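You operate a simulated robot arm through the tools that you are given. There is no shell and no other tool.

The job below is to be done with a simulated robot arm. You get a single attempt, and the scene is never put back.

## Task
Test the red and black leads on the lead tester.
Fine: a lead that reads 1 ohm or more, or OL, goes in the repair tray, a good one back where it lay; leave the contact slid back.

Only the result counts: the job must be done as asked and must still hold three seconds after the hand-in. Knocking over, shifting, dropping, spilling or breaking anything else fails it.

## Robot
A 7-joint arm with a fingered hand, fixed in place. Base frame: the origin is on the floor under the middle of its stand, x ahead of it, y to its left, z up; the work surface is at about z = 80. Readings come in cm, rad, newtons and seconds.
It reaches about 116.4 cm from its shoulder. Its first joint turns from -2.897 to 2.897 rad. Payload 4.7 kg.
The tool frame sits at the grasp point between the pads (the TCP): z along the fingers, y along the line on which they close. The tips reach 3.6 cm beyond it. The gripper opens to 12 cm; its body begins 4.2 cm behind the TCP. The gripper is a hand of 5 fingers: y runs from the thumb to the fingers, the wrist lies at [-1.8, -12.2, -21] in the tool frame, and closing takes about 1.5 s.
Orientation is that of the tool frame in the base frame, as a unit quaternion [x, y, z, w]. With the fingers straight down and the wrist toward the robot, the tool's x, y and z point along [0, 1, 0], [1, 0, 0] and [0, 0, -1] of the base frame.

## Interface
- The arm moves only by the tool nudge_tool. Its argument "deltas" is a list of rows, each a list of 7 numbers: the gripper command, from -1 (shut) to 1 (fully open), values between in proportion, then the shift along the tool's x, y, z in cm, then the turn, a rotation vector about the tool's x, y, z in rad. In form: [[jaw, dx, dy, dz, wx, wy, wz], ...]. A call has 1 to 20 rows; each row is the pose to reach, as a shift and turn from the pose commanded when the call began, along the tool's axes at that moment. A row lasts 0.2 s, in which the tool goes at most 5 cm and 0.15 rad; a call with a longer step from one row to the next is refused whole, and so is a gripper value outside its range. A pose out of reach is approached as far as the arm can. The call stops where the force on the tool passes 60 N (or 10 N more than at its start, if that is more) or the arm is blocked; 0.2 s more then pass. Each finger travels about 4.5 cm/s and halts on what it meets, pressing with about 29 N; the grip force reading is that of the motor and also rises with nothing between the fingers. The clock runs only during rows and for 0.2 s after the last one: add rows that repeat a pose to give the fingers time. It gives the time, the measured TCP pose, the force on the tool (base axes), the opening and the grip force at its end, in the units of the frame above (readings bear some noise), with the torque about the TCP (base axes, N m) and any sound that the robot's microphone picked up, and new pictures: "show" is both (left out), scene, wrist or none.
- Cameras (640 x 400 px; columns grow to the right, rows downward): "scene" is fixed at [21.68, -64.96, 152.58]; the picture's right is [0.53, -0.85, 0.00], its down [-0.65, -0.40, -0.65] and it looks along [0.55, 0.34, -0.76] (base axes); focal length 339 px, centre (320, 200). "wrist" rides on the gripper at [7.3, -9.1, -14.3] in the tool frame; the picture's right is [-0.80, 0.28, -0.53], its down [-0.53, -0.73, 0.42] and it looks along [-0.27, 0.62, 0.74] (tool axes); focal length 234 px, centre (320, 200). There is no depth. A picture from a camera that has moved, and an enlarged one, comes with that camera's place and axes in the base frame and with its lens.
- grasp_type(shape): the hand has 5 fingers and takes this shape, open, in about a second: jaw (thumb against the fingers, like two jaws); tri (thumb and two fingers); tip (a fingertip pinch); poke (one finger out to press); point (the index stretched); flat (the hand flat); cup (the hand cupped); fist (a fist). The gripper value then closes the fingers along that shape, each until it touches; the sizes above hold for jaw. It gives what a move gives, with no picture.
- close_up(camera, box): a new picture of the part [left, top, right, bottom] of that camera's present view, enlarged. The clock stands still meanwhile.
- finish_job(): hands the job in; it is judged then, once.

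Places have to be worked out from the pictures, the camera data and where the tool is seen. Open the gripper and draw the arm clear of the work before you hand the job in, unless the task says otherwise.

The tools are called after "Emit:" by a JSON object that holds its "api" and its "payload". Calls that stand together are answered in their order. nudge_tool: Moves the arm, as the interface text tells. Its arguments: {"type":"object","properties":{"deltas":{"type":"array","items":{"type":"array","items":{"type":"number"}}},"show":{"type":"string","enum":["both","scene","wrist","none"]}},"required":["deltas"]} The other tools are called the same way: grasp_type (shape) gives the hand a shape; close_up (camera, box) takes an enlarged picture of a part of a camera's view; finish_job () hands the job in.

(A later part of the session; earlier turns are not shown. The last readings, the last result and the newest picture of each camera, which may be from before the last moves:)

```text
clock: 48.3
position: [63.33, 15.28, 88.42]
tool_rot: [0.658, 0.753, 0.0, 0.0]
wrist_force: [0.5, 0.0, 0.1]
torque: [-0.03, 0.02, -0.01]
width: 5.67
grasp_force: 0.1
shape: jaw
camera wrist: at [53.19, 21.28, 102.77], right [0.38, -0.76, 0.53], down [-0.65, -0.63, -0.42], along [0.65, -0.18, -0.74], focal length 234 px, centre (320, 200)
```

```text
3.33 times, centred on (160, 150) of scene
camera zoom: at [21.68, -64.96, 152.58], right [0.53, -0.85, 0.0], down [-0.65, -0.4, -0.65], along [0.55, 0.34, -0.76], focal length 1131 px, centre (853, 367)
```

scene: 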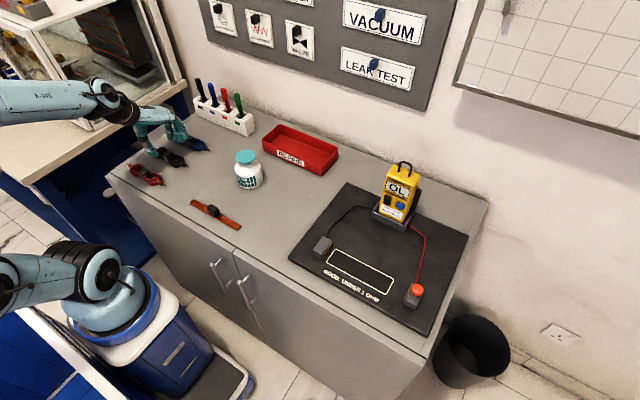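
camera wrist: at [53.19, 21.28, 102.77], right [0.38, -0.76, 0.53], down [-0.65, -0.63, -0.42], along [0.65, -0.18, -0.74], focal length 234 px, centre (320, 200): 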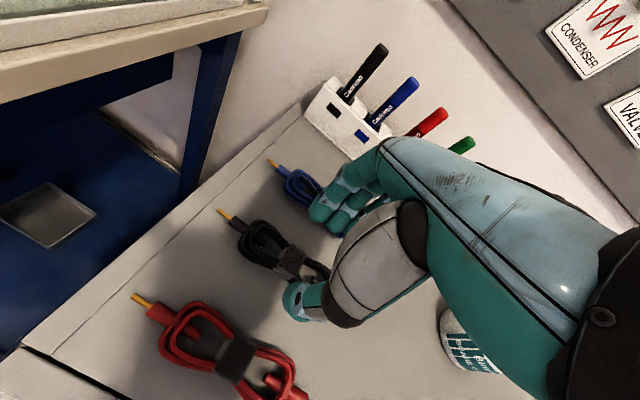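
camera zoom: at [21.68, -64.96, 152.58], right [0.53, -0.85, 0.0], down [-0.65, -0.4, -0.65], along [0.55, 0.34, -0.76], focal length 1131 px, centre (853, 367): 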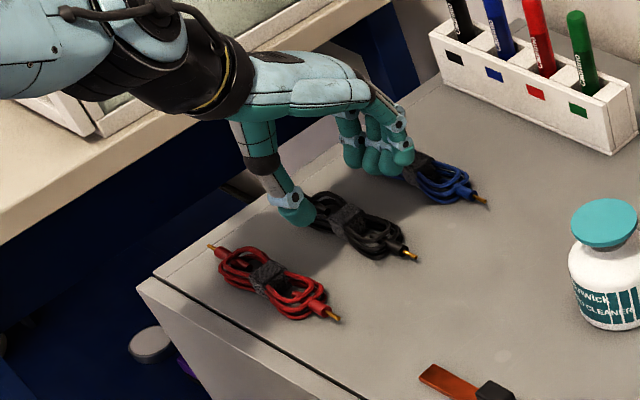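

Well centred on the black lead's strap, with the red and blue leads clear. I descend to z≈84.5 and close.

Emit:
{"api": "nudge_tool", "payload": {"deltas": [[-0.05, 0, -0.1, 1, 0, 0, 0], [-0.05, 0, -0.1, 2, 0, 0, 0], [-0.05, 0, -0.1, 3, 0, 0, 0], [-0.05, 0, -0.1, 3.9, 0, 0, 0], [-0.05, 0, -0.1, 3.9, 0, 0, 0], [-0.4, 0, -0.1, 3.9, 0, 0, 0], [-0.7, 0, -0.1, 3.9, 0, 0, 0], [-1, 0, -0.1, 3.9, 0, 0, 0], [-1, 0, -0.1, 3.9, 0, 0, 0], [-1, 0, -0.1, 3.9, 0, 0, 0], [-1, 0, -0.1, 3.9, 0, 0, 0]], "show": "both"}}

Emit:
{"api": "close_up", "payload": {"camera": "wrist", "box": [190, 140, 430, 340]}}

Emit:
{"api": "close_up", "payload": {"camera": "scene", "box": [80, 90, 240, 210]}}

```text
clock: 50.7
position: [63.05, 14.95, 84.41]
tool_rot: [0.658, 0.753, 0.0, 0.001]
wrist_force: [0.5, -0.2, -0.5]
torque: [-0.02, 0.07, 0.0]
width: 2.66
grasp_force: 29.4
shape: jaw
camera wrist: at [52.92, 21.04, 98.75], right [0.38, -0.76, 0.53], down [-0.66, -0.63, -0.42], along [0.65, -0.18, -0.74], focal length 234 px, centre (320, 200)
```

scene: 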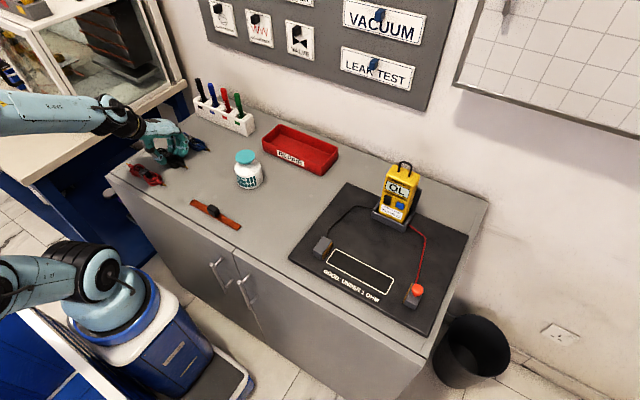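
wrist: 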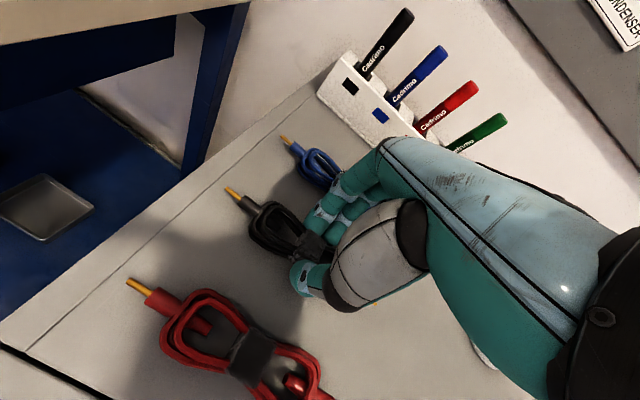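

```text
2.00 times, centred on (310, 240) of wrist
camera zoom: at [52.92, 21.04, 98.75], right [0.38, -0.76, 0.53], down [-0.66, -0.63, -0.42], along [0.65, -0.18, -0.74], focal length 468 px, centre (340, 120)
```

zoom: 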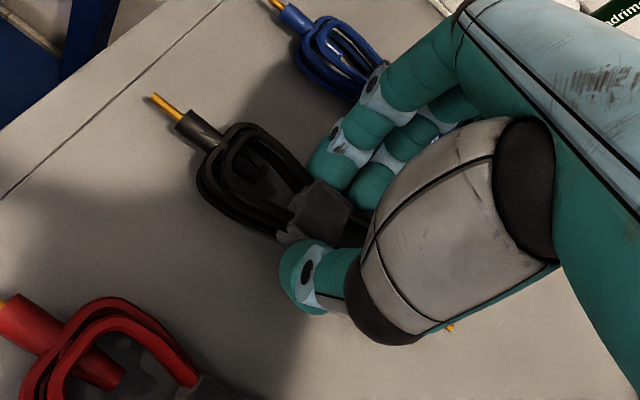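

```text
3.33 times, centred on (160, 150) of scene
camera zoom: at [21.68, -64.96, 152.58], right [0.53, -0.85, 0.0], down [-0.65, -0.4, -0.65], along [0.55, 0.34, -0.76], focal length 1131 px, centre (853, 367)
```

zoom: 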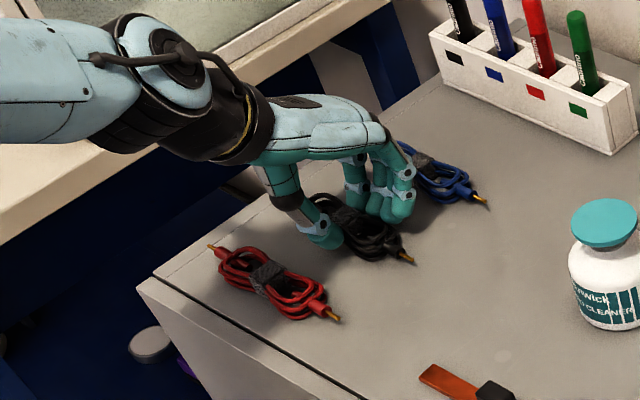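

The black lead is held in the same pose as red was. I lift it and carry it to above the tester, aiming its +y pin ~0.4 cm short of the fixed contact.

Emit:
{"api": "nudge_tool", "payload": {"deltas": [[-1, 0, 0, -2, 0, 0, 0], [-1, 0, 0, -6, 0, 0, 0], [-1, 0, 0, -10.5, 0, 0, 0], [-1, -0.5, 0, -14.5, 0, 0, 0], [-1, -4.5, -0.84, -15, 0, 0, 0], [-1, -9.0, -1.67, -15, 0, 0, 0], [-1, -13.5, -2.5, -15, 0, 0, 0], [-1, -18.0, -3.35, -15, 0, 0, 0], [-1, -22.5, -4.19, -15, 0, 0, 0], [-1, -27.0, -5.02, -15, 0, 0, 0], [-1, -31.5, -5.86, -15, 0, 0, 0], [-1, -36.0, -6.7, -15, 0, 0, 0], [-1, -40.5, -7.54, -15, 0, 0, 0], [-1, -45.0, -8.37, -15, 0, 0, 0], [-1, -49.5, -9.21, -15, 0, 0, 0], [-1, -54.0, -10.05, -15, 0, 0, 0], [-1, -58.5, -10.9, -15, 0, 0, 0], [-1, -63.0, -11.72, -15, 0, 0, 0], [-1, -67.28, -12.52, -15, 0, 0, 0], [-1, -67.28, -12.52, -15, 0, 0, 0]], "show": "both"}}

Emit:
{"api": "close_up", "payload": {"camera": "wrist", "box": [190, 140, 430, 340]}}

```text
clock: 54.9
position: [59.48, -53.41, 99.43]
tool_rot: [0.658, 0.753, -0.001, 0.0]
wrist_force: [0.6, -1.0, -0.6]
torque: [0.0, -0.04, 0.0]
width: 2.65
grasp_force: 28.6
shape: jaw
camera wrist: at [49.46, -47.44, 113.64], right [0.38, -0.76, 0.53], down [-0.66, -0.63, -0.42], along [0.65, -0.18, -0.74], focal length 234 px, centre (320, 200)
```

scene: 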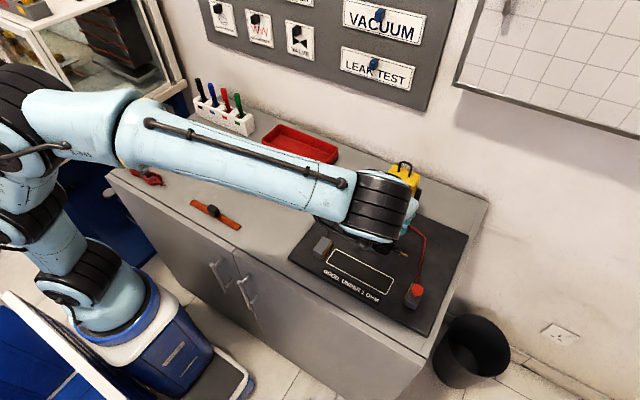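
wrist: 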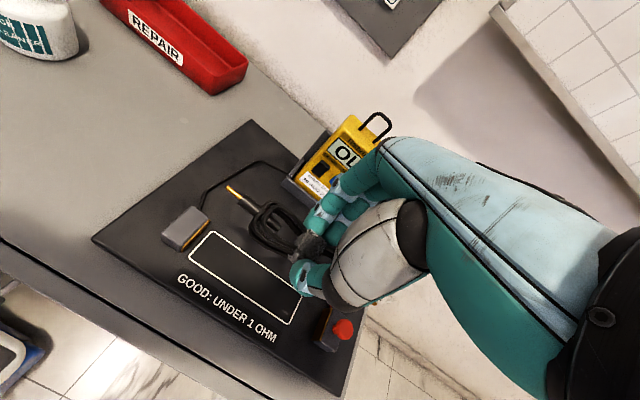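

```text
2.00 times, centred on (310, 240) of wrist
camera zoom: at [49.46, -47.44, 113.64], right [0.38, -0.76, 0.53], down [-0.66, -0.63, -0.42], along [0.65, -0.18, -0.74], focal length 468 px, centre (340, 120)
```

zoom: 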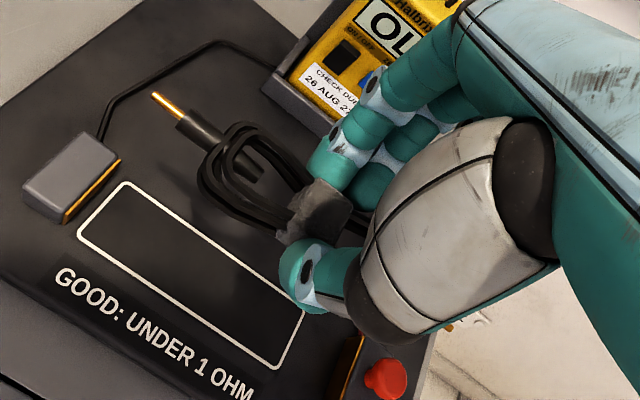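

Pin tip will be ~0.5 cm from the fixed contact and centred in x. I lower to z≈86.2 and check before touching down.

Emit:
{"api": "nudge_tool", "payload": {"deltas": [[-1, 0, 0.1, 3, 0, 0, 0], [-1, 0, 0.1, 7, 0, 0, 0], [-1, 0, 0.1, 10, 0, 0, 0], [-1, 0, 0.1, 12, 0, 0, 0], [-1, 0, 0.1, 13, 0, 0, 0], [-1, 0, 0.1, 13, 0, 0, 0]], "show": "wrist"}}

Emit:
{"api": "close_up", "payload": {"camera": "wrist", "box": [190, 140, 430, 340]}}

```text
clock: 56.3
position: [59.83, -53.18, 86.54]
tool_rot: [0.658, 0.753, -0.001, 0.0]
wrist_force: [-0.5, 0.3, -0.5]
torque: [0.0, 0.0, 0.02]
width: 2.68
grasp_force: 29.5
shape: jaw
camera wrist: at [49.64, -47.22, 100.74], right [0.38, -0.76, 0.53], down [-0.65, -0.63, -0.42], along [0.65, -0.18, -0.74], focal length 234 px, centre (320, 200)
```

wrist: 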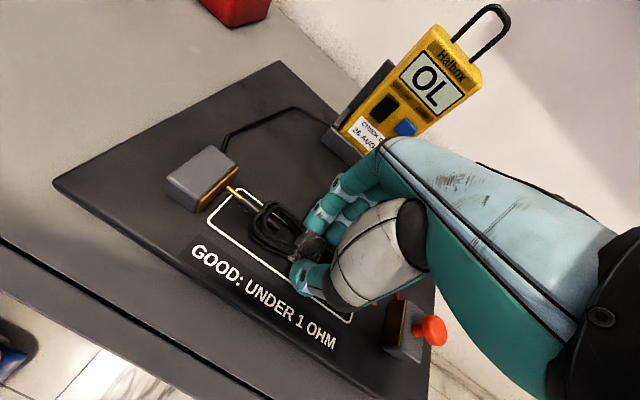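

```text
2.00 times, centred on (310, 240) of wrist
camera zoom: at [49.64, -47.22, 100.74], right [0.38, -0.76, 0.53], down [-0.65, -0.63, -0.42], along [0.65, -0.18, -0.74], focal length 468 px, centre (340, 120)
```

zoom: 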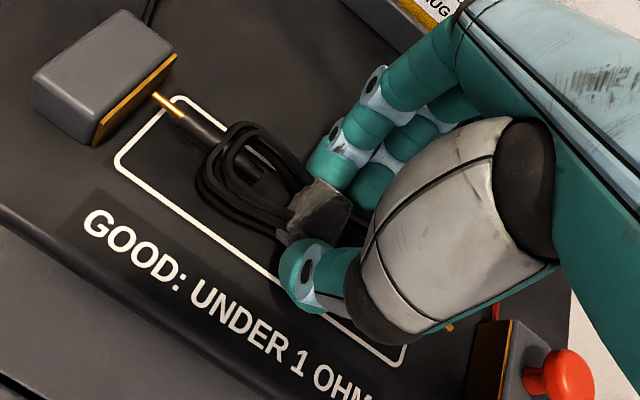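

The pin is just short of the brass. I lower in small steps until the lead rests on the mat.

Emit:
{"api": "nudge_tool", "payload": {"deltas": [[-1, 0, 0, 0.4, 0, 0, 0], [-1, 0, 0, 0.6, 0, 0, 0], [-1, 0, 0, 0.8, 0, 0, 0], [-1, 0, 0, 0.9, 0, 0, 0], [-1, 0, 0, 0.9, 0, 0, 0]], "show": "none"}}

```text
clock: 57.5
position: [59.77, -53.2, 85.67]
tool_rot: [0.658, 0.753, -0.001, 0.002]
wrist_force: [0.2, 3.1, 12.2]
torque: [0.04, -0.07, 0.02]
width: 2.72
grasp_force: 29.4
shape: jaw
```

Contact with the mat (12 N up). I open the fingers and rise straight up to z≈98.

Emit:
{"api": "nudge_tool", "payload": {"deltas": [[-1, 0, 0, -0.1, 0, 0, 0], [-0.8, 0, 0, -0.1, 0, 0, 0], [-0.5, 0, 0, -0.1, 0, 0, 0], [-0.2, 0, 0, -0.1, 0, 0, 0], [0, 0, 0, -0.1, 0, 0, 0], [0, 0, 0, -0.1, 0, 0, 0], [0, 0, 0, -2, 0, 0, 0], [0, 0, 0, -5, 0, 0, 0], [0, 0, 0, -9, 0, 0, 0], [0, -1, -1, -13, 0, 0, 0], [0, -4, -3, -16, 0, 0, 0], [0, -4, -3, -16, 0, 0, 0]], "show": "both"}}

Emit:
{"api": "close_up", "payload": {"camera": "wrist", "box": [120, 120, 360, 360]}}

Emit:
{"api": "grasp_type", "payload": {"shape": "tip"}}

```text
clock: 60.1
position: [57.26, -57.77, 101.56]
tool_rot: [0.658, 0.753, 0.0, 0.0]
wrist_force: [0.3, 0.1, -0.2]
torque: [0.04, -0.01, 0.0]
width: 5.98
grasp_force: 0.0
shape: jaw
camera wrist: at [47.08, -51.76, 115.89], right [0.38, -0.76, 0.53], down [-0.66, -0.63, -0.42], along [0.65, -0.18, -0.74], focal length 234 px, centre (320, 200)
```

scene: 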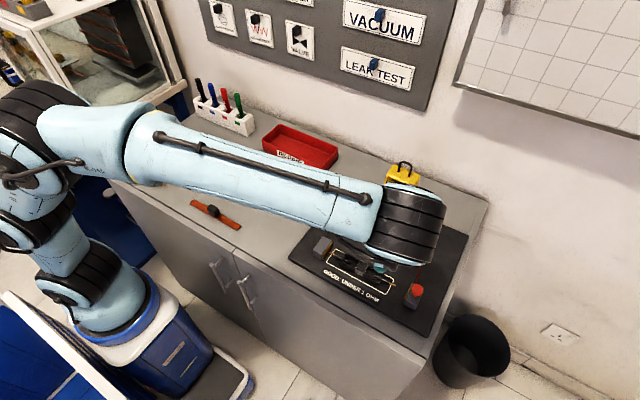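
wrist: 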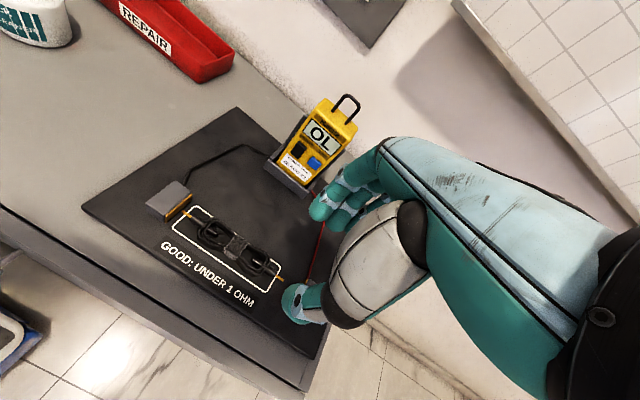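

```text
1.67 times, centred on (240, 240) of wrist
camera zoom: at [47.08, -51.76, 115.89], right [0.38, -0.76, 0.53], down [-0.66, -0.63, -0.42], along [0.65, -0.18, -0.74], focal length 390 px, centre (453, 133)
```

zoom: 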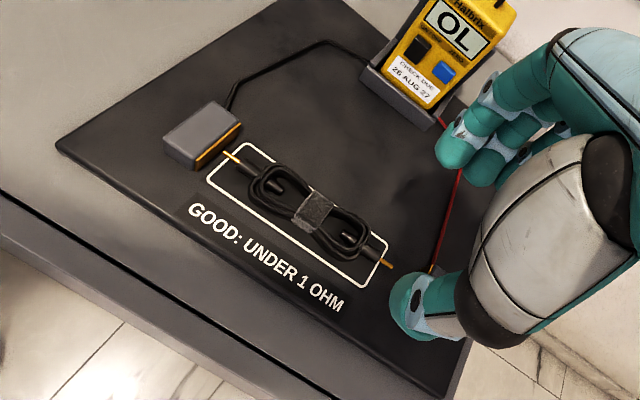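

```text
clock: 61.0
position: [57.16, -57.75, 101.56]
tool_rot: [0.658, 0.753, 0.001, 0.0]
wrist_force: [-0.1, 0.2, -0.2]
torque: [0.0, 0.02, 0.01]
width: 11.98
grasp_force: 0.0
shape: tip
```

The black lead lies in the outline. I move in tip shape above the knob (gripped last time at TCP (59.45, −65.85)), lowering to z≈90.5 for a check.

Emit:
{"api": "nudge_tool", "payload": {"deltas": [[0.5, -2.5, 0.4, 0, 0, 0, 0.04], [0.2, -5.5, 0.8, 0, 0, 0, 0.08], [-0.1, -8.33, 1.26, 0, 0, 0, 0.135], [-0.1, -8.33, 1.26, 4, 0, 0, 0.135], [-0.1, -8.33, 1.26, 8, 0, 0, 0.135], [-0.1, -8.33, 1.26, 11, 0, 0, 0.135], [-0.1, -8.33, 1.26, 11, 0, 0, 0.135]], "show": "wrist"}}

Emit:
{"api": "close_up", "payload": {"camera": "wrist", "box": [230, 160, 390, 320]}}

```text
clock: 62.6
position: [59.45, -65.8, 90.3]
tool_rot: [0.708, 0.706, 0.0, 0.0]
wrist_force: [0.5, 0.3, -1.2]
torque: [0.0, 0.01, -0.01]
width: 5.45
grasp_force: 0.0
shape: tip
camera wrist: at [50.31, -58.47, 104.63], right [0.28, -0.8, 0.53], down [-0.73, -0.53, -0.42], along [0.62, -0.27, -0.74], focal length 234 px, centre (320, 200)
```

wrist: 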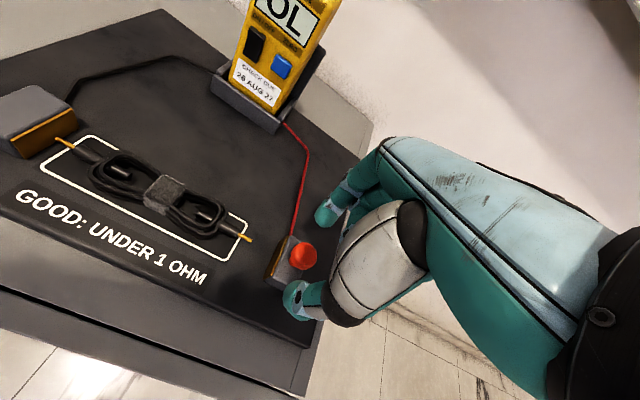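

```text
2.50 times, centred on (310, 240) of wrist
camera zoom: at [50.31, -58.47, 104.63], right [0.28, -0.8, 0.53], down [-0.73, -0.53, -0.42], along [0.62, -0.27, -0.74], focal length 585 px, centre (345, 100)
```

zoom: 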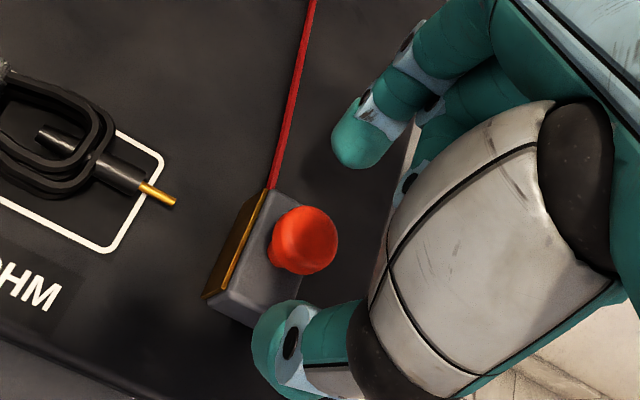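

The pinch is centred over the knob. I lower to z≈88, close on the stem, and then slide +y.

Emit:
{"api": "nudge_tool", "payload": {"deltas": [[-0.1, 0, 0, 1.2, 0, 0, 0], [-0.1, 0, 0, 2.5, 0, 0, 0], [-0.3, 0, 0, 2.6, 0, 0, 0], [-0.6, 0, 0, 2.6, 0, 0, 0], [-0.8, 0, 0, 2.6, 0, 0, 0], [-1, 0, 0, 2.6, 0, 0, 0], [-1, 0, 0, 2.6, 0, 0, 0], [-1, 0, 0, 2.6, 0, 0, 0]], "show": "wrist"}}

Emit:
{"api": "close_up", "payload": {"camera": "wrist", "box": [0, 60, 360, 320]}}

```text
clock: 64.4
position: [59.71, -65.68, 87.75]
tool_rot: [0.708, 0.706, 0.0, -0.001]
wrist_force: [-5.1, -0.2, -13.3]
torque: [0.01, 0.12, 0.01]
width: 1.64
grasp_force: 28.6
shape: tip
camera wrist: at [50.47, -58.48, 102.13], right [0.28, -0.81, 0.52], down [-0.73, -0.53, -0.42], along [0.62, -0.27, -0.74], focal length 234 px, centre (320, 200)
```

wrist: 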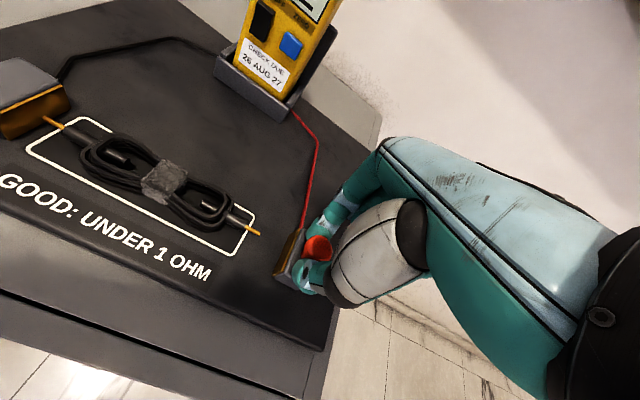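

```text
1.54 times, centred on (180, 190) of wrist
camera zoom: at [50.47, -58.48, 102.13], right [0.28, -0.81, 0.52], down [-0.73, -0.53, -0.42], along [0.62, -0.27, -0.74], focal length 360 px, centre (535, 215)
```

zoom: 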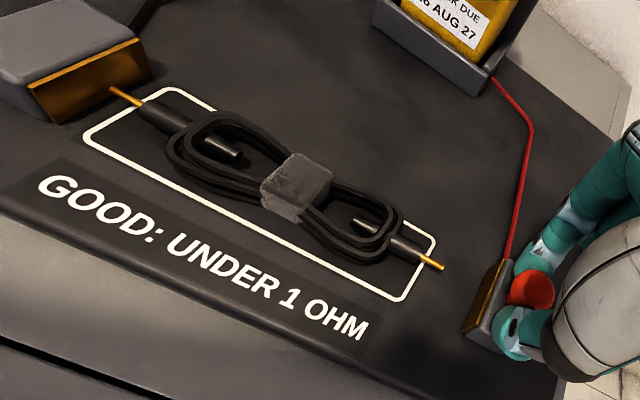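

Stem gripped again. I slide the contact +y by about 2.8 cm and check the pins and the display.

Emit:
{"api": "nudge_tool", "payload": {"deltas": [[-1, 0, 0, 0.3, 0, 0, 0], [-1, 0.4, 0, 0.3, 0, 0, 0], [-1, 0.9, 0, 0.3, 0, 0, 0], [-1, 1.5, 0, 0.3, 0, 0, 0], [-1, 2.1, 0, 0.3, 0, 0, 0], [-1, 2.6, 0, 0.3, 0, 0, 0], [-1, 2.8, 0, 0.3, 0, 0, 0], [-1, 2.8, 0, 0.3, 0, 0, 0], [-1, 2.8, 0, 0.3, 0, 0, 0]], "show": "both"}}

Emit:
{"api": "close_up", "payload": {"camera": "scene", "box": [375, 165, 425, 205]}}

Emit:
{"api": "close_up", "payload": {"camera": "wrist", "box": [0, 60, 360, 320]}}

Emit:
{"api": "close_up", "payload": {"camera": "wrist", "box": [0, 60, 160, 160]}}

Emit:
{"api": "close_up", "payload": {"camera": "wrist", "box": [220, 190, 350, 310]}}

```text
clock: 66.4
position: [59.61, -62.87, 87.74]
tool_rot: [0.707, 0.707, 0.0, 0.001]
wrist_force: [-7.6, 2.8, -5.7]
torque: [0.08, 0.24, -0.03]
width: 1.7
grasp_force: 29.5
shape: tip
camera wrist: at [50.49, -55.63, 102.05], right [0.28, -0.8, 0.52], down [-0.73, -0.53, -0.42], along [0.62, -0.27, -0.74], focal length 234 px, centre (320, 200)
```

scene: 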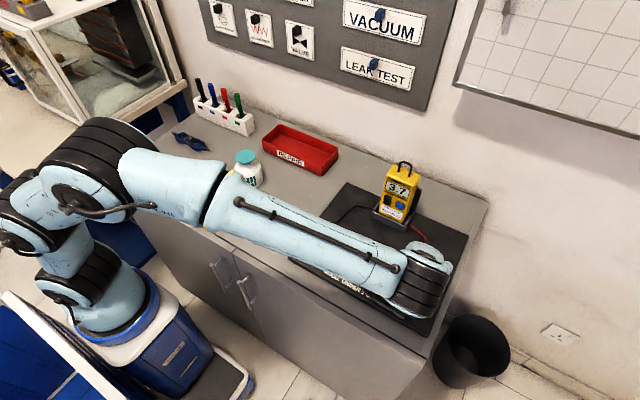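
wrist: 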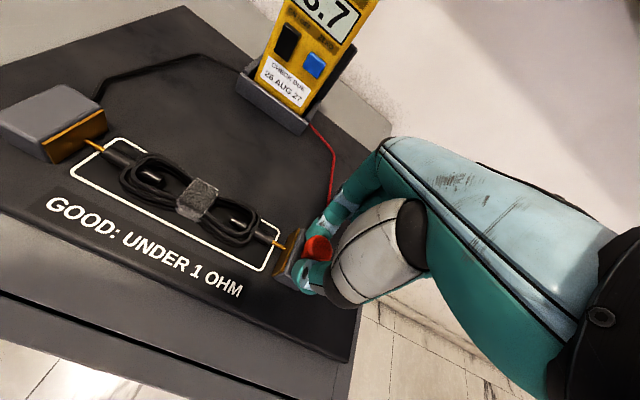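

```text
10.00 times, centred on (400, 185) of scene
camera zoom: at [21.68, -64.96, 152.58], right [0.53, -0.85, 0.0], down [-0.65, -0.4, -0.65], along [0.55, 0.34, -0.76], focal length 3392 px, centre (-480, 350)
```

zoom: 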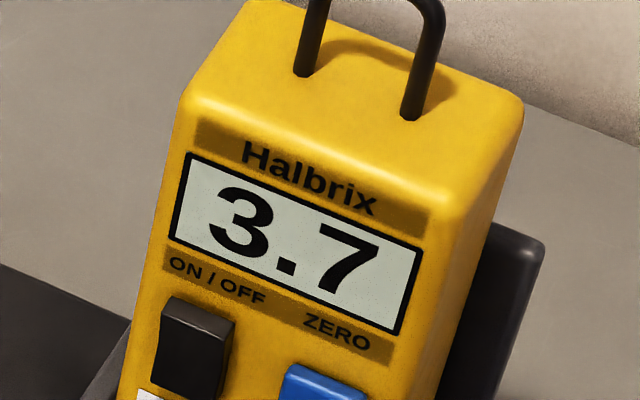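

```text
1.54 times, centred on (180, 190) of wrist
camera zoom: at [50.49, -55.63, 102.05], right [0.28, -0.8, 0.52], down [-0.73, -0.53, -0.42], along [0.62, -0.27, -0.74], focal length 360 px, centre (535, 215)
```

zoom: 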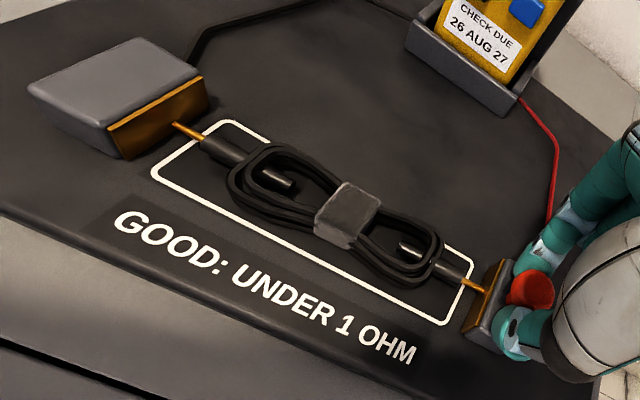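

```text
4.00 times, centred on (80, 110) of wrist
camera zoom: at [50.49, -55.63, 102.05], right [0.28, -0.8, 0.52], down [-0.73, -0.53, -0.42], along [0.62, -0.27, -0.74], focal length 937 px, centre (1280, 560)
```

zoom: 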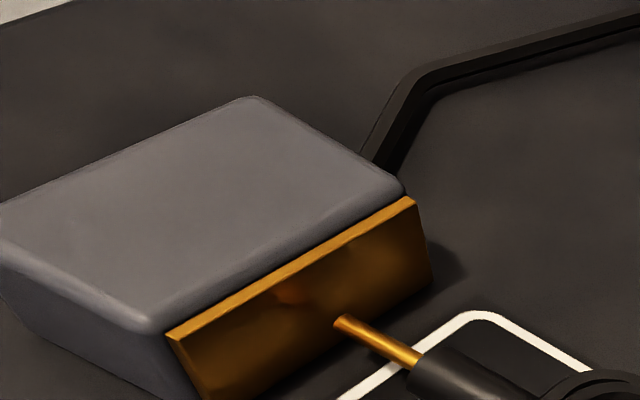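

```text
3.33 times, centred on (285, 250) of wrist
camera zoom: at [50.49, -55.63, 102.05], right [0.28, -0.8, 0.52], down [-0.73, -0.53, -0.42], along [0.62, -0.27, -0.74], focal length 781 px, centre (437, 33)
```

zoom: 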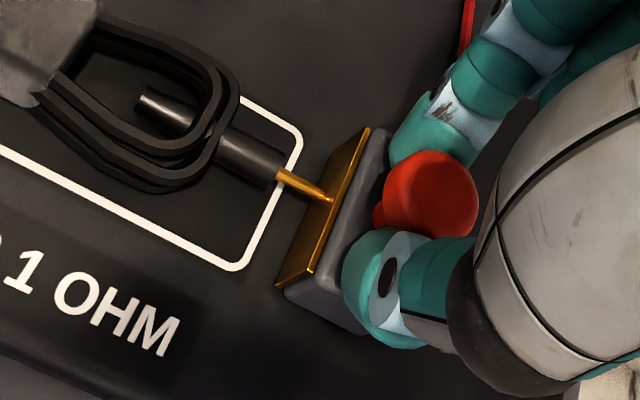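

It reads 3.7 ohm with both pins visibly touching the brass. I press slightly more and wait a second to see whether the reading holds.

Emit:
{"api": "nudge_tool", "payload": {"deltas": [[-1, 0.15, 0, 0, 0, 0, 0], [-1, 0.3, 0, 0, 0, 0, 0], [-1, 0.3, 0, 0, 0, 0, 0], [-1, 0.3, 0, 0, 0, 0, 0], [-1, 0.3, 0, 0, 0, 0, 0], [-1, 0.3, 0, 0, 0, 0, 0]], "show": "scene"}}

Emit:
{"api": "close_up", "payload": {"camera": "scene", "box": [375, 165, 425, 205]}}

Emit:
{"api": "close_up", "payload": {"camera": "wrist", "box": [0, 60, 160, 160]}}

```text
clock: 67.8
position: [59.75, -62.67, 87.72]
tool_rot: [0.707, 0.707, -0.001, 0.001]
wrist_force: [-7.7, -6.7, 6.3]
torque: [-0.11, 0.44, -0.05]
width: 1.69
grasp_force: 28.6
shape: tip
```

scene: 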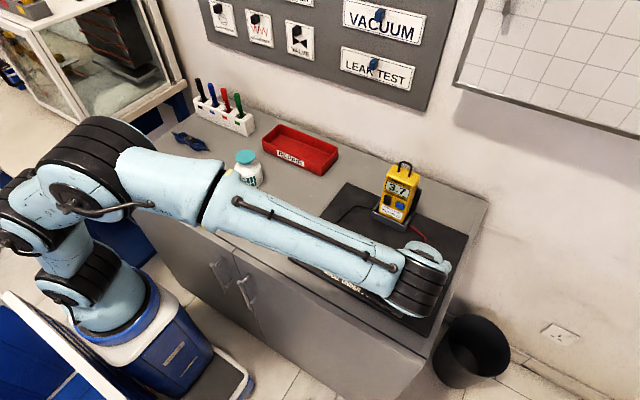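

```text
10.00 times, centred on (400, 185) of scene
camera zoom: at [21.68, -64.96, 152.58], right [0.53, -0.85, 0.0], down [-0.65, -0.4, -0.65], along [0.55, 0.34, -0.76], focal length 3392 px, centre (-480, 350)
```

zoom: 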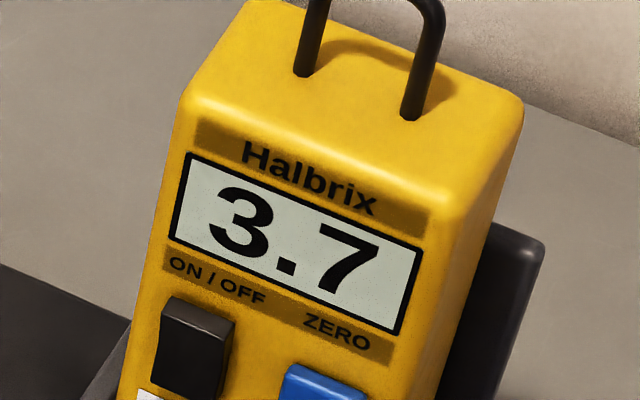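

```text
4.00 times, centred on (80, 110) of wrist
camera zoom: at [50.45, -55.36, 102.01], right [0.28, -0.8, 0.53], down [-0.73, -0.53, -0.42], along [0.62, -0.27, -0.74], focal length 937 px, centre (1280, 560)
```

zoom: 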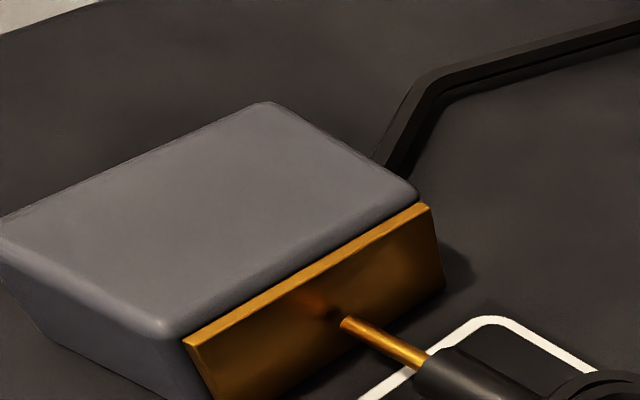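

Steady 3.7 ohm under firm contact: the black lead fails and goes in the repair tray. I slide the contact back by 3.15 cm to its start.

Emit:
{"api": "nudge_tool", "payload": {"deltas": [[-1, -0.4, 0, -0.1, 0, 0, 0], [-1, -1.0, 0, -0.1, 0, 0, 0], [-1, -1.6, 0, -0.1, 0, 0, 0], [-1, -2.2, 0, -0.1, 0, 0, 0], [-1, -2.7, 0, -0.1, 0, 0, 0], [-1, -3.1, 0, -0.1, 0, 0, 0], [-1, -3.2, 0, -0.1, 0, 0, 0], [-1, -3.2, 0, -0.1, 0, 0, 0]], "show": "wrist"}}

Emit:
{"api": "close_up", "payload": {"camera": "wrist", "box": [0, 60, 360, 320]}}

```text
clock: 69.6
position: [59.69, -65.71, 87.71]
tool_rot: [0.708, 0.707, 0.001, -0.001]
wrist_force: [-10.8, 2.3, -6.3]
torque: [0.06, 0.32, -0.02]
width: 1.73
grasp_force: 29.0
shape: tip
camera wrist: at [50.54, -58.51, 102.06], right [0.28, -0.8, 0.52], down [-0.73, -0.53, -0.42], along [0.62, -0.27, -0.74], focal length 234 px, centre (320, 200)
```

wrist: 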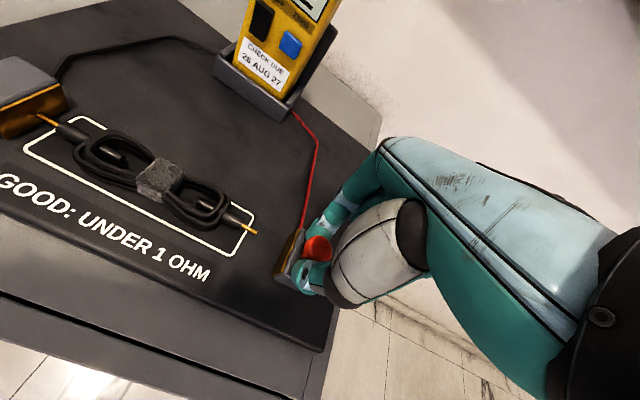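

```text
1.54 times, centred on (180, 190) of wrist
camera zoom: at [50.54, -58.51, 102.06], right [0.28, -0.8, 0.52], down [-0.73, -0.53, -0.42], along [0.62, -0.27, -0.74], focal length 360 px, centre (535, 215)
```

zoom: 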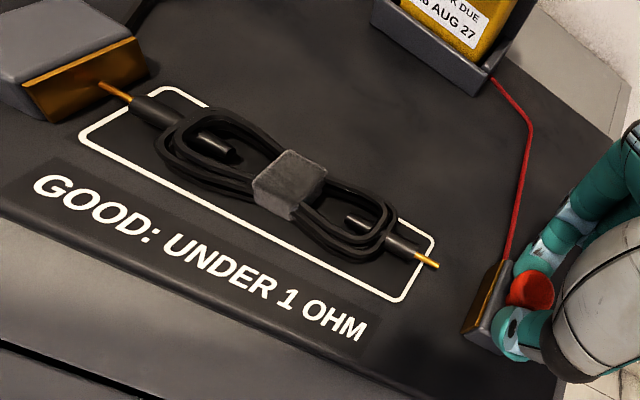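

The contact is back at its starting place. I release the knob, rise, and switch to jaw for picking up the black lead.

Emit:
{"api": "nudge_tool", "payload": {"deltas": [[-0.7, 0, 0, 0, 0, 0, 0], [-0.4, 0, 0, 0, 0, 0, 0], [-0.1, 0, 0, 0, 0, 0, 0], [-0.1, 0, 0, 0, 0, 0, 0], [-0.1, 0, 0, -1, 0, 0, 0], [-0.1, 0, 0, -3, 0, 0, 0], [-0.1, 0, 0, -7, 0, 0, 0], [-0.1, 0, 0, -12, 0, 0, 0], [-0.1, 2, 0, -16, 0, 0, 0], [-0.1, 3, 0, -16, 0, 0, 0]], "show": "wrist"}}

Emit:
{"api": "close_up", "payload": {"camera": "wrist", "box": [0, 60, 360, 320]}}

Emit:
{"api": "grasp_type", "payload": {"shape": "jaw"}}

```text
clock: 71.8
position: [59.8, -62.88, 103.85]
tool_rot: [0.708, 0.706, -0.001, 0.0]
wrist_force: [-0.7, 0.1, 0.1]
torque: [0.04, 0.0, -0.02]
width: 5.39
grasp_force: 0.0
shape: tip
camera wrist: at [50.69, -55.65, 118.13], right [0.28, -0.8, 0.52], down [-0.73, -0.53, -0.42], along [0.62, -0.27, -0.74], focal length 234 px, centre (320, 200)
```

wrist: 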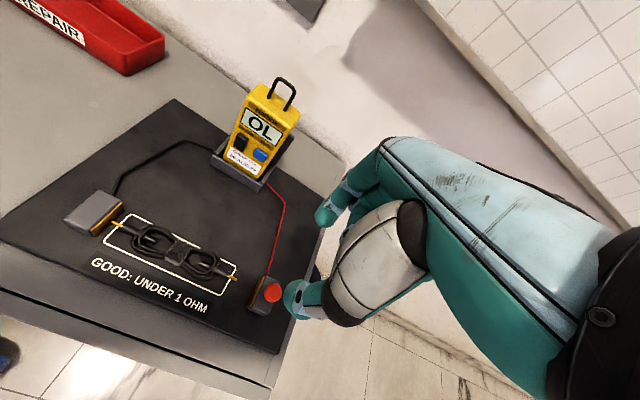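

```text
1.54 times, centred on (180, 190) of wrist
camera zoom: at [50.69, -55.65, 118.13], right [0.28, -0.8, 0.52], down [-0.73, -0.53, -0.42], along [0.62, -0.27, -0.74], focal length 360 px, centre (535, 215)
```

zoom: 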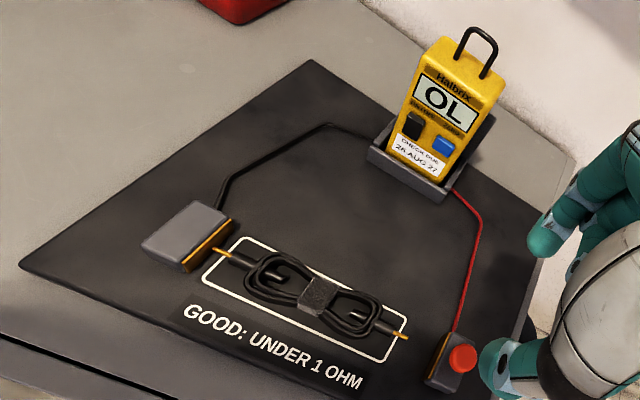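

```text
clock: 72.7
position: [59.89, -63.06, 103.67]
tool_rot: [0.707, 0.707, 0.0, 0.0]
wrist_force: [-0.1, -0.3, 0.1]
torque: [0.0, -0.03, 0.01]
width: 11.96
grasp_force: 0.1
shape: jaw
```

Lead strap at about (59.45, −52.65). I move above it in jaw shape with yaw −0.135, lowering to z≈88.5.

Emit:
{"api": "nudge_tool", "payload": {"deltas": [[0.5, 3, -0.1, 0, 0, 0, -0.04], [0.2, 6, -0.2, 1, 0, 0, -0.08], [-0.03, 9, -0.3, 3, 0, 0, -0.12], [-0.03, 10.15, -0.3, 6, 0, 0, -0.135], [-0.03, 10.15, -0.3, 10, 0, 0, -0.135], [-0.03, 10.15, -0.3, 13.5, 0, 0, -0.135], [-0.03, 10.15, -0.3, 15.3, 0, 0, -0.135], [-0.03, 10.15, -0.3, 15.3, 0, 0, -0.135]], "show": "wrist"}}

Emit:
{"api": "close_up", "payload": {"camera": "wrist", "box": [190, 140, 430, 340]}}

```text
clock: 74.5
position: [59.48, -52.43, 88.51]
tool_rot: [0.658, 0.753, 0.0, 0.0]
wrist_force: [-0.1, 0.3, -0.1]
torque: [0.01, -0.02, 0.01]
width: 5.85
grasp_force: 0.1
shape: jaw
camera wrist: at [49.4, -46.49, 102.75], right [0.38, -0.76, 0.53], down [-0.65, -0.63, -0.42], along [0.65, -0.18, -0.74], focal length 234 px, centre (320, 200)
```

wrist: 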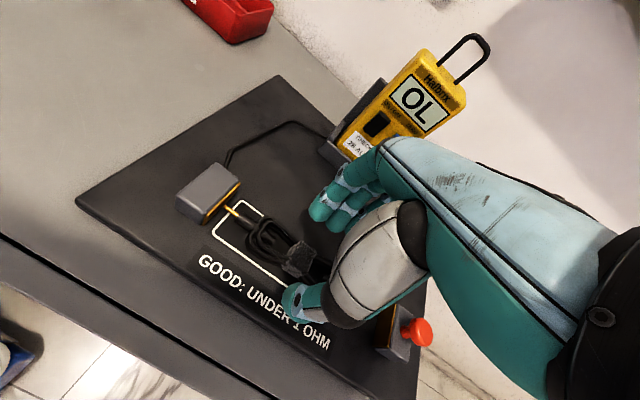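

```text
2.00 times, centred on (310, 240) of wrist
camera zoom: at [49.4, -46.49, 102.75], right [0.38, -0.76, 0.53], down [-0.65, -0.63, -0.42], along [0.65, -0.18, -0.74], focal length 468 px, centre (340, 120)
```

zoom: 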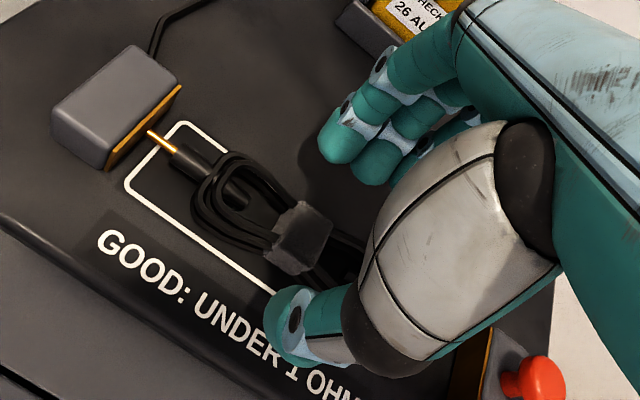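

Aligned; I correct 0.3 cm, descend to z≈85.7 and close.

Emit:
{"api": "nudge_tool", "payload": {"deltas": [[-0.03, -0.32, 0.05, 1, 0, 0, 0], [-0.03, -0.32, 0.05, 2, 0, 0, 0], [-0.03, -0.32, 0.05, 2.75, 0, 0, 0], [-0.03, -0.32, 0.05, 2.75, 0, 0, 0], [-0.4, -0.32, 0.05, 2.75, 0, 0, 0], [-0.7, -0.32, 0.05, 2.75, 0, 0, 0], [-1, -0.32, 0.05, 2.75, 0, 0, 0], [-1, -0.32, 0.05, 2.75, 0, 0, 0], [-1, -0.32, 0.05, 2.75, 0, 0, 0], [-1, -0.32, 0.05, 2.75, 0, 0, 0]], "show": "wrist"}}

Emit:
{"api": "close_up", "payload": {"camera": "wrist", "box": [190, 140, 430, 340]}}

```text
clock: 76.7
position: [59.53, -52.87, 85.75]
tool_rot: [0.658, 0.753, 0.0, 0.001]
wrist_force: [0.5, 1.1, 0.7]
torque: [0.04, 0.02, 0.01]
width: 2.5
grasp_force: 28.6
shape: jaw
camera wrist: at [49.38, -46.87, 99.96], right [0.38, -0.76, 0.53], down [-0.66, -0.63, -0.42], along [0.65, -0.18, -0.74], focal length 234 px, centre (320, 200)
```

wrist: 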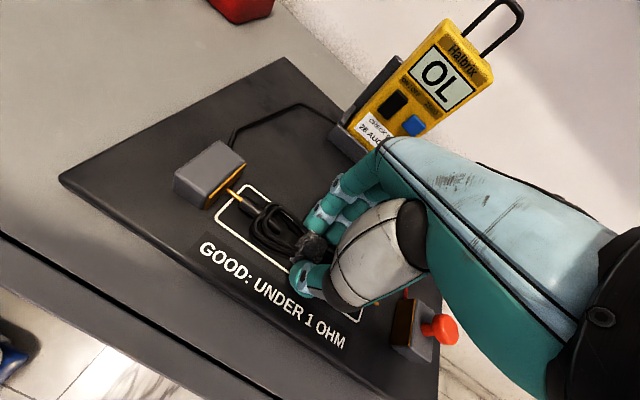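

```text
2.00 times, centred on (310, 240) of wrist
camera zoom: at [49.38, -46.87, 99.96], right [0.38, -0.76, 0.53], down [-0.66, -0.63, -0.42], along [0.65, -0.18, -0.74], focal length 468 px, centre (340, 120)
```

zoom: 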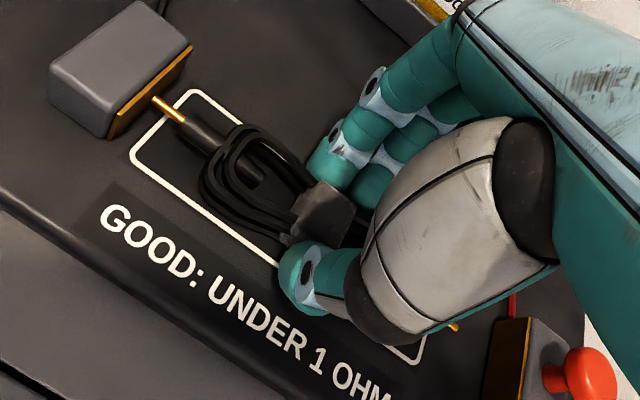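

Firmly held (2.5 cm, 29 N). I lift well clear, carry it +y past the meter, then out toward the repair tray at x≈84, y≈−17.5, staying high.

Emit:
{"api": "nudge_tool", "payload": {"deltas": [[-1, -0.2, 0, -3, 0, 0, 0], [-1, -0.2, 0, -7.5, 0, 0, 0], [-1, -0.2, 0, -12, 0, 0, 0], [-1, 0, 0, -16.5, 0, 0, 0], [-1, 4.5, 0.6, -17, 0, 0, 0], [-1, 9, 1.2, -17, 0, 0, 0], [-1, 13.5, 1.8, -17, 0, 0, 0], [-1, 18, 2.4, -17, 0, 0, 0], [-1, 21.8, 3.0, -17, 0, 0, 0], [-1, 23.46, 7.36, -17, 0, 0, 0], [-1, 25.12, 11.72, -17, 0, 0, 0], [-1, 26.78, 16.08, -17, 0, 0, 0], [-1, 28.44, 20.44, -17, 0, 0, 0], [-1, 30.1, 24.8, -17, 0, 0, 0], [-1, 31.77, 29.14, -17, 0, 0, 0], [-1, 31.77, 29.14, -17, 0, 0, 0]], "show": "both"}}

Emit:
{"api": "close_up", "payload": {"camera": "scene", "box": [220, 80, 360, 200]}}

Emit:
{"api": "close_up", "payload": {"camera": "wrist", "box": [190, 140, 430, 340]}}

```text
clock: 80.1
position: [84.26, -17.67, 102.43]
tool_rot: [0.658, 0.753, 0.0, 0.0]
wrist_force: [0.0, 0.2, -1.2]
torque: [0.01, 0.0, -0.01]
width: 2.48
grasp_force: 29.5
shape: jaw
camera wrist: at [74.06, -11.57, 116.83], right [0.38, -0.76, 0.53], down [-0.66, -0.62, -0.42], along [0.65, -0.18, -0.74], focal length 234 px, centre (320, 200)
```

scene: 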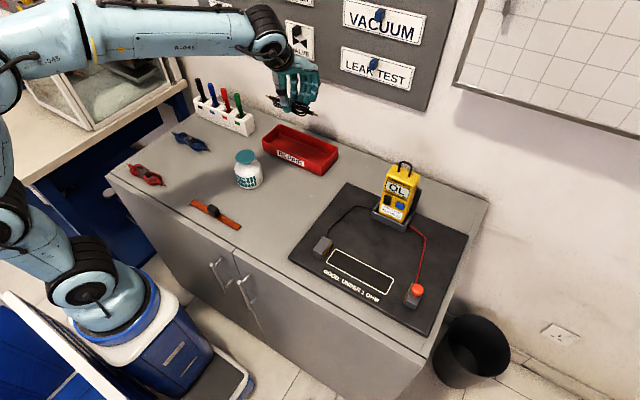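
wrist: 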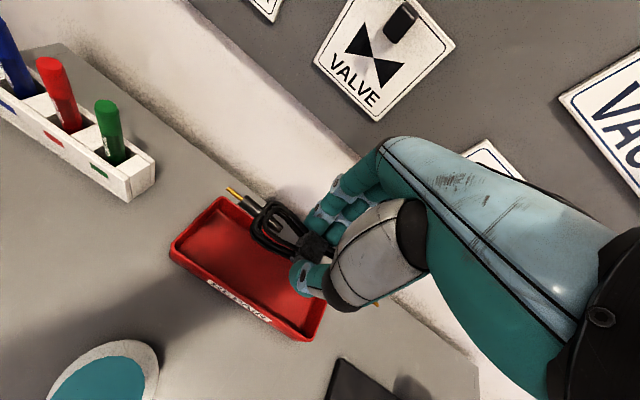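

```text
3.33 times, centred on (290, 140) of scene
camera zoom: at [21.68, -64.96, 152.58], right [0.53, -0.85, 0.0], down [-0.65, -0.4, -0.65], along [0.55, 0.34, -0.76], focal length 1131 px, centre (420, 400)
```

zoom: 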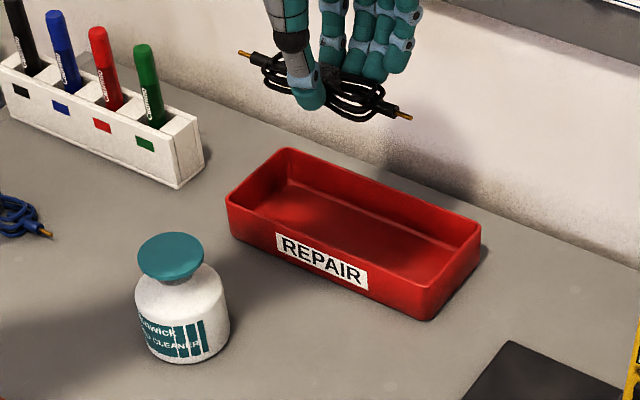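

```text
2.00 times, centred on (310, 240) of wrist
camera zoom: at [74.06, -11.57, 116.83], right [0.38, -0.76, 0.53], down [-0.66, -0.62, -0.42], along [0.65, -0.18, -0.74], focal length 468 px, centre (340, 120)
```

zoom: 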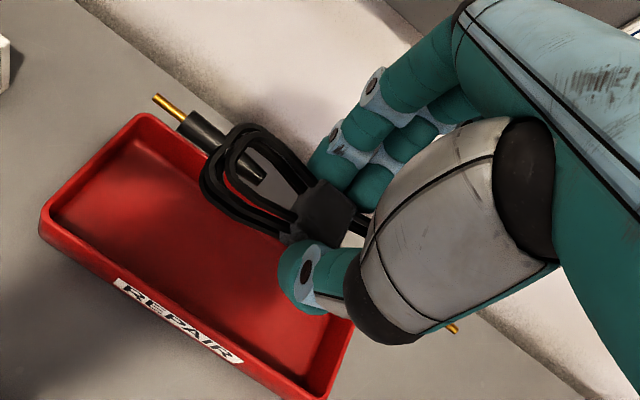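

The tray's rim spans roughly x 82.0–91.3, y −6.5 to −28.1, rim z≈84, so its centre is ≈(86.65, −17.3). I square the hand to the tray (yaw 0, leaving the lead slightly diagonal, which still fits) and lower to z≈93 for a check.

Emit:
{"api": "nudge_tool", "payload": {"deltas": [[-1, -0.05, 1.0, 1.5, 0, 0, 0.05], [-1, -0.1, 2.0, 4, 0, 0, 0.1], [-1, -0.14, 2.7, 6.5, 0, 0, 0.135], [-1, -0.14, 2.7, 9.5, 0, 0, 0.135], [-1, -0.14, 2.7, 9.5, 0, 0, 0.135]], "show": "both"}}

Emit:
{"api": "close_up", "payload": {"camera": "scene", "box": [220, 80, 360, 200]}}

Emit:
{"api": "close_up", "payload": {"camera": "wrist", "box": [190, 140, 430, 340]}}

```text
clock: 81.3
position: [86.69, -17.36, 93.34]
tool_rot: [0.708, 0.707, 0.0, 0.0]
wrist_force: [0.4, -0.3, -1.3]
torque: [-0.02, -0.02, 0.01]
width: 2.5
grasp_force: 29.0
shape: jaw
camera wrist: at [77.5, -9.99, 107.66], right [0.28, -0.8, 0.53], down [-0.73, -0.53, -0.42], along [0.62, -0.27, -0.74], focal length 234 px, centre (320, 200)
```

scene: 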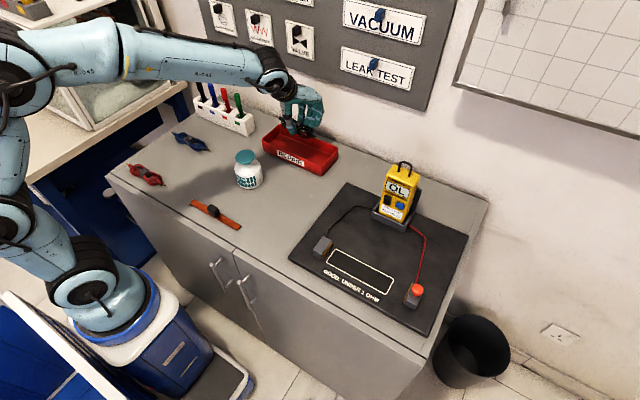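
wrist: 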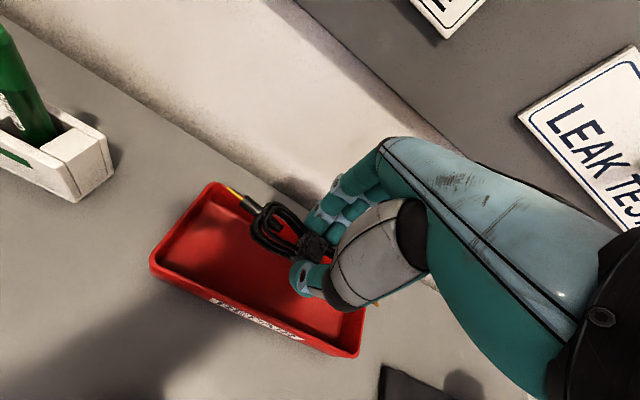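

```text
3.33 times, centred on (290, 140) of scene
camera zoom: at [21.68, -64.96, 152.58], right [0.53, -0.85, 0.0], down [-0.65, -0.4, -0.65], along [0.55, 0.34, -0.76], focal length 1131 px, centre (420, 400)
```

zoom: 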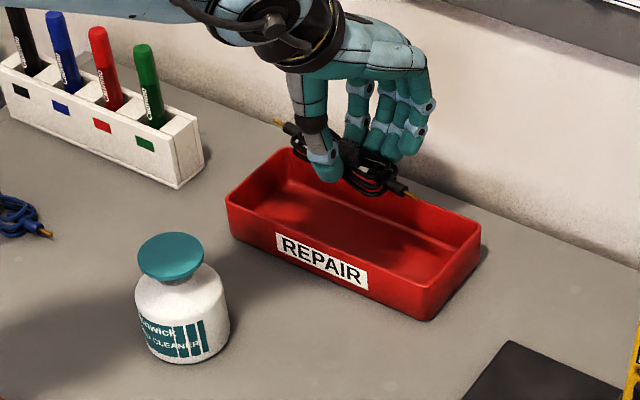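

```text
2.00 times, centred on (310, 240) of wrist
camera zoom: at [77.5, -9.99, 107.66], right [0.28, -0.8, 0.53], down [-0.73, -0.53, -0.42], along [0.62, -0.27, -0.74], focal length 468 px, centre (340, 120)
```

zoom: 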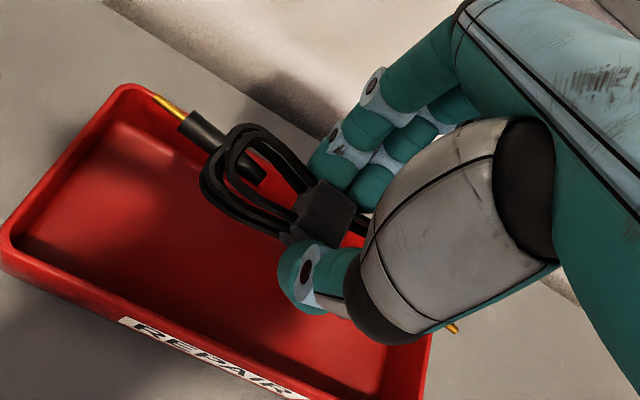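

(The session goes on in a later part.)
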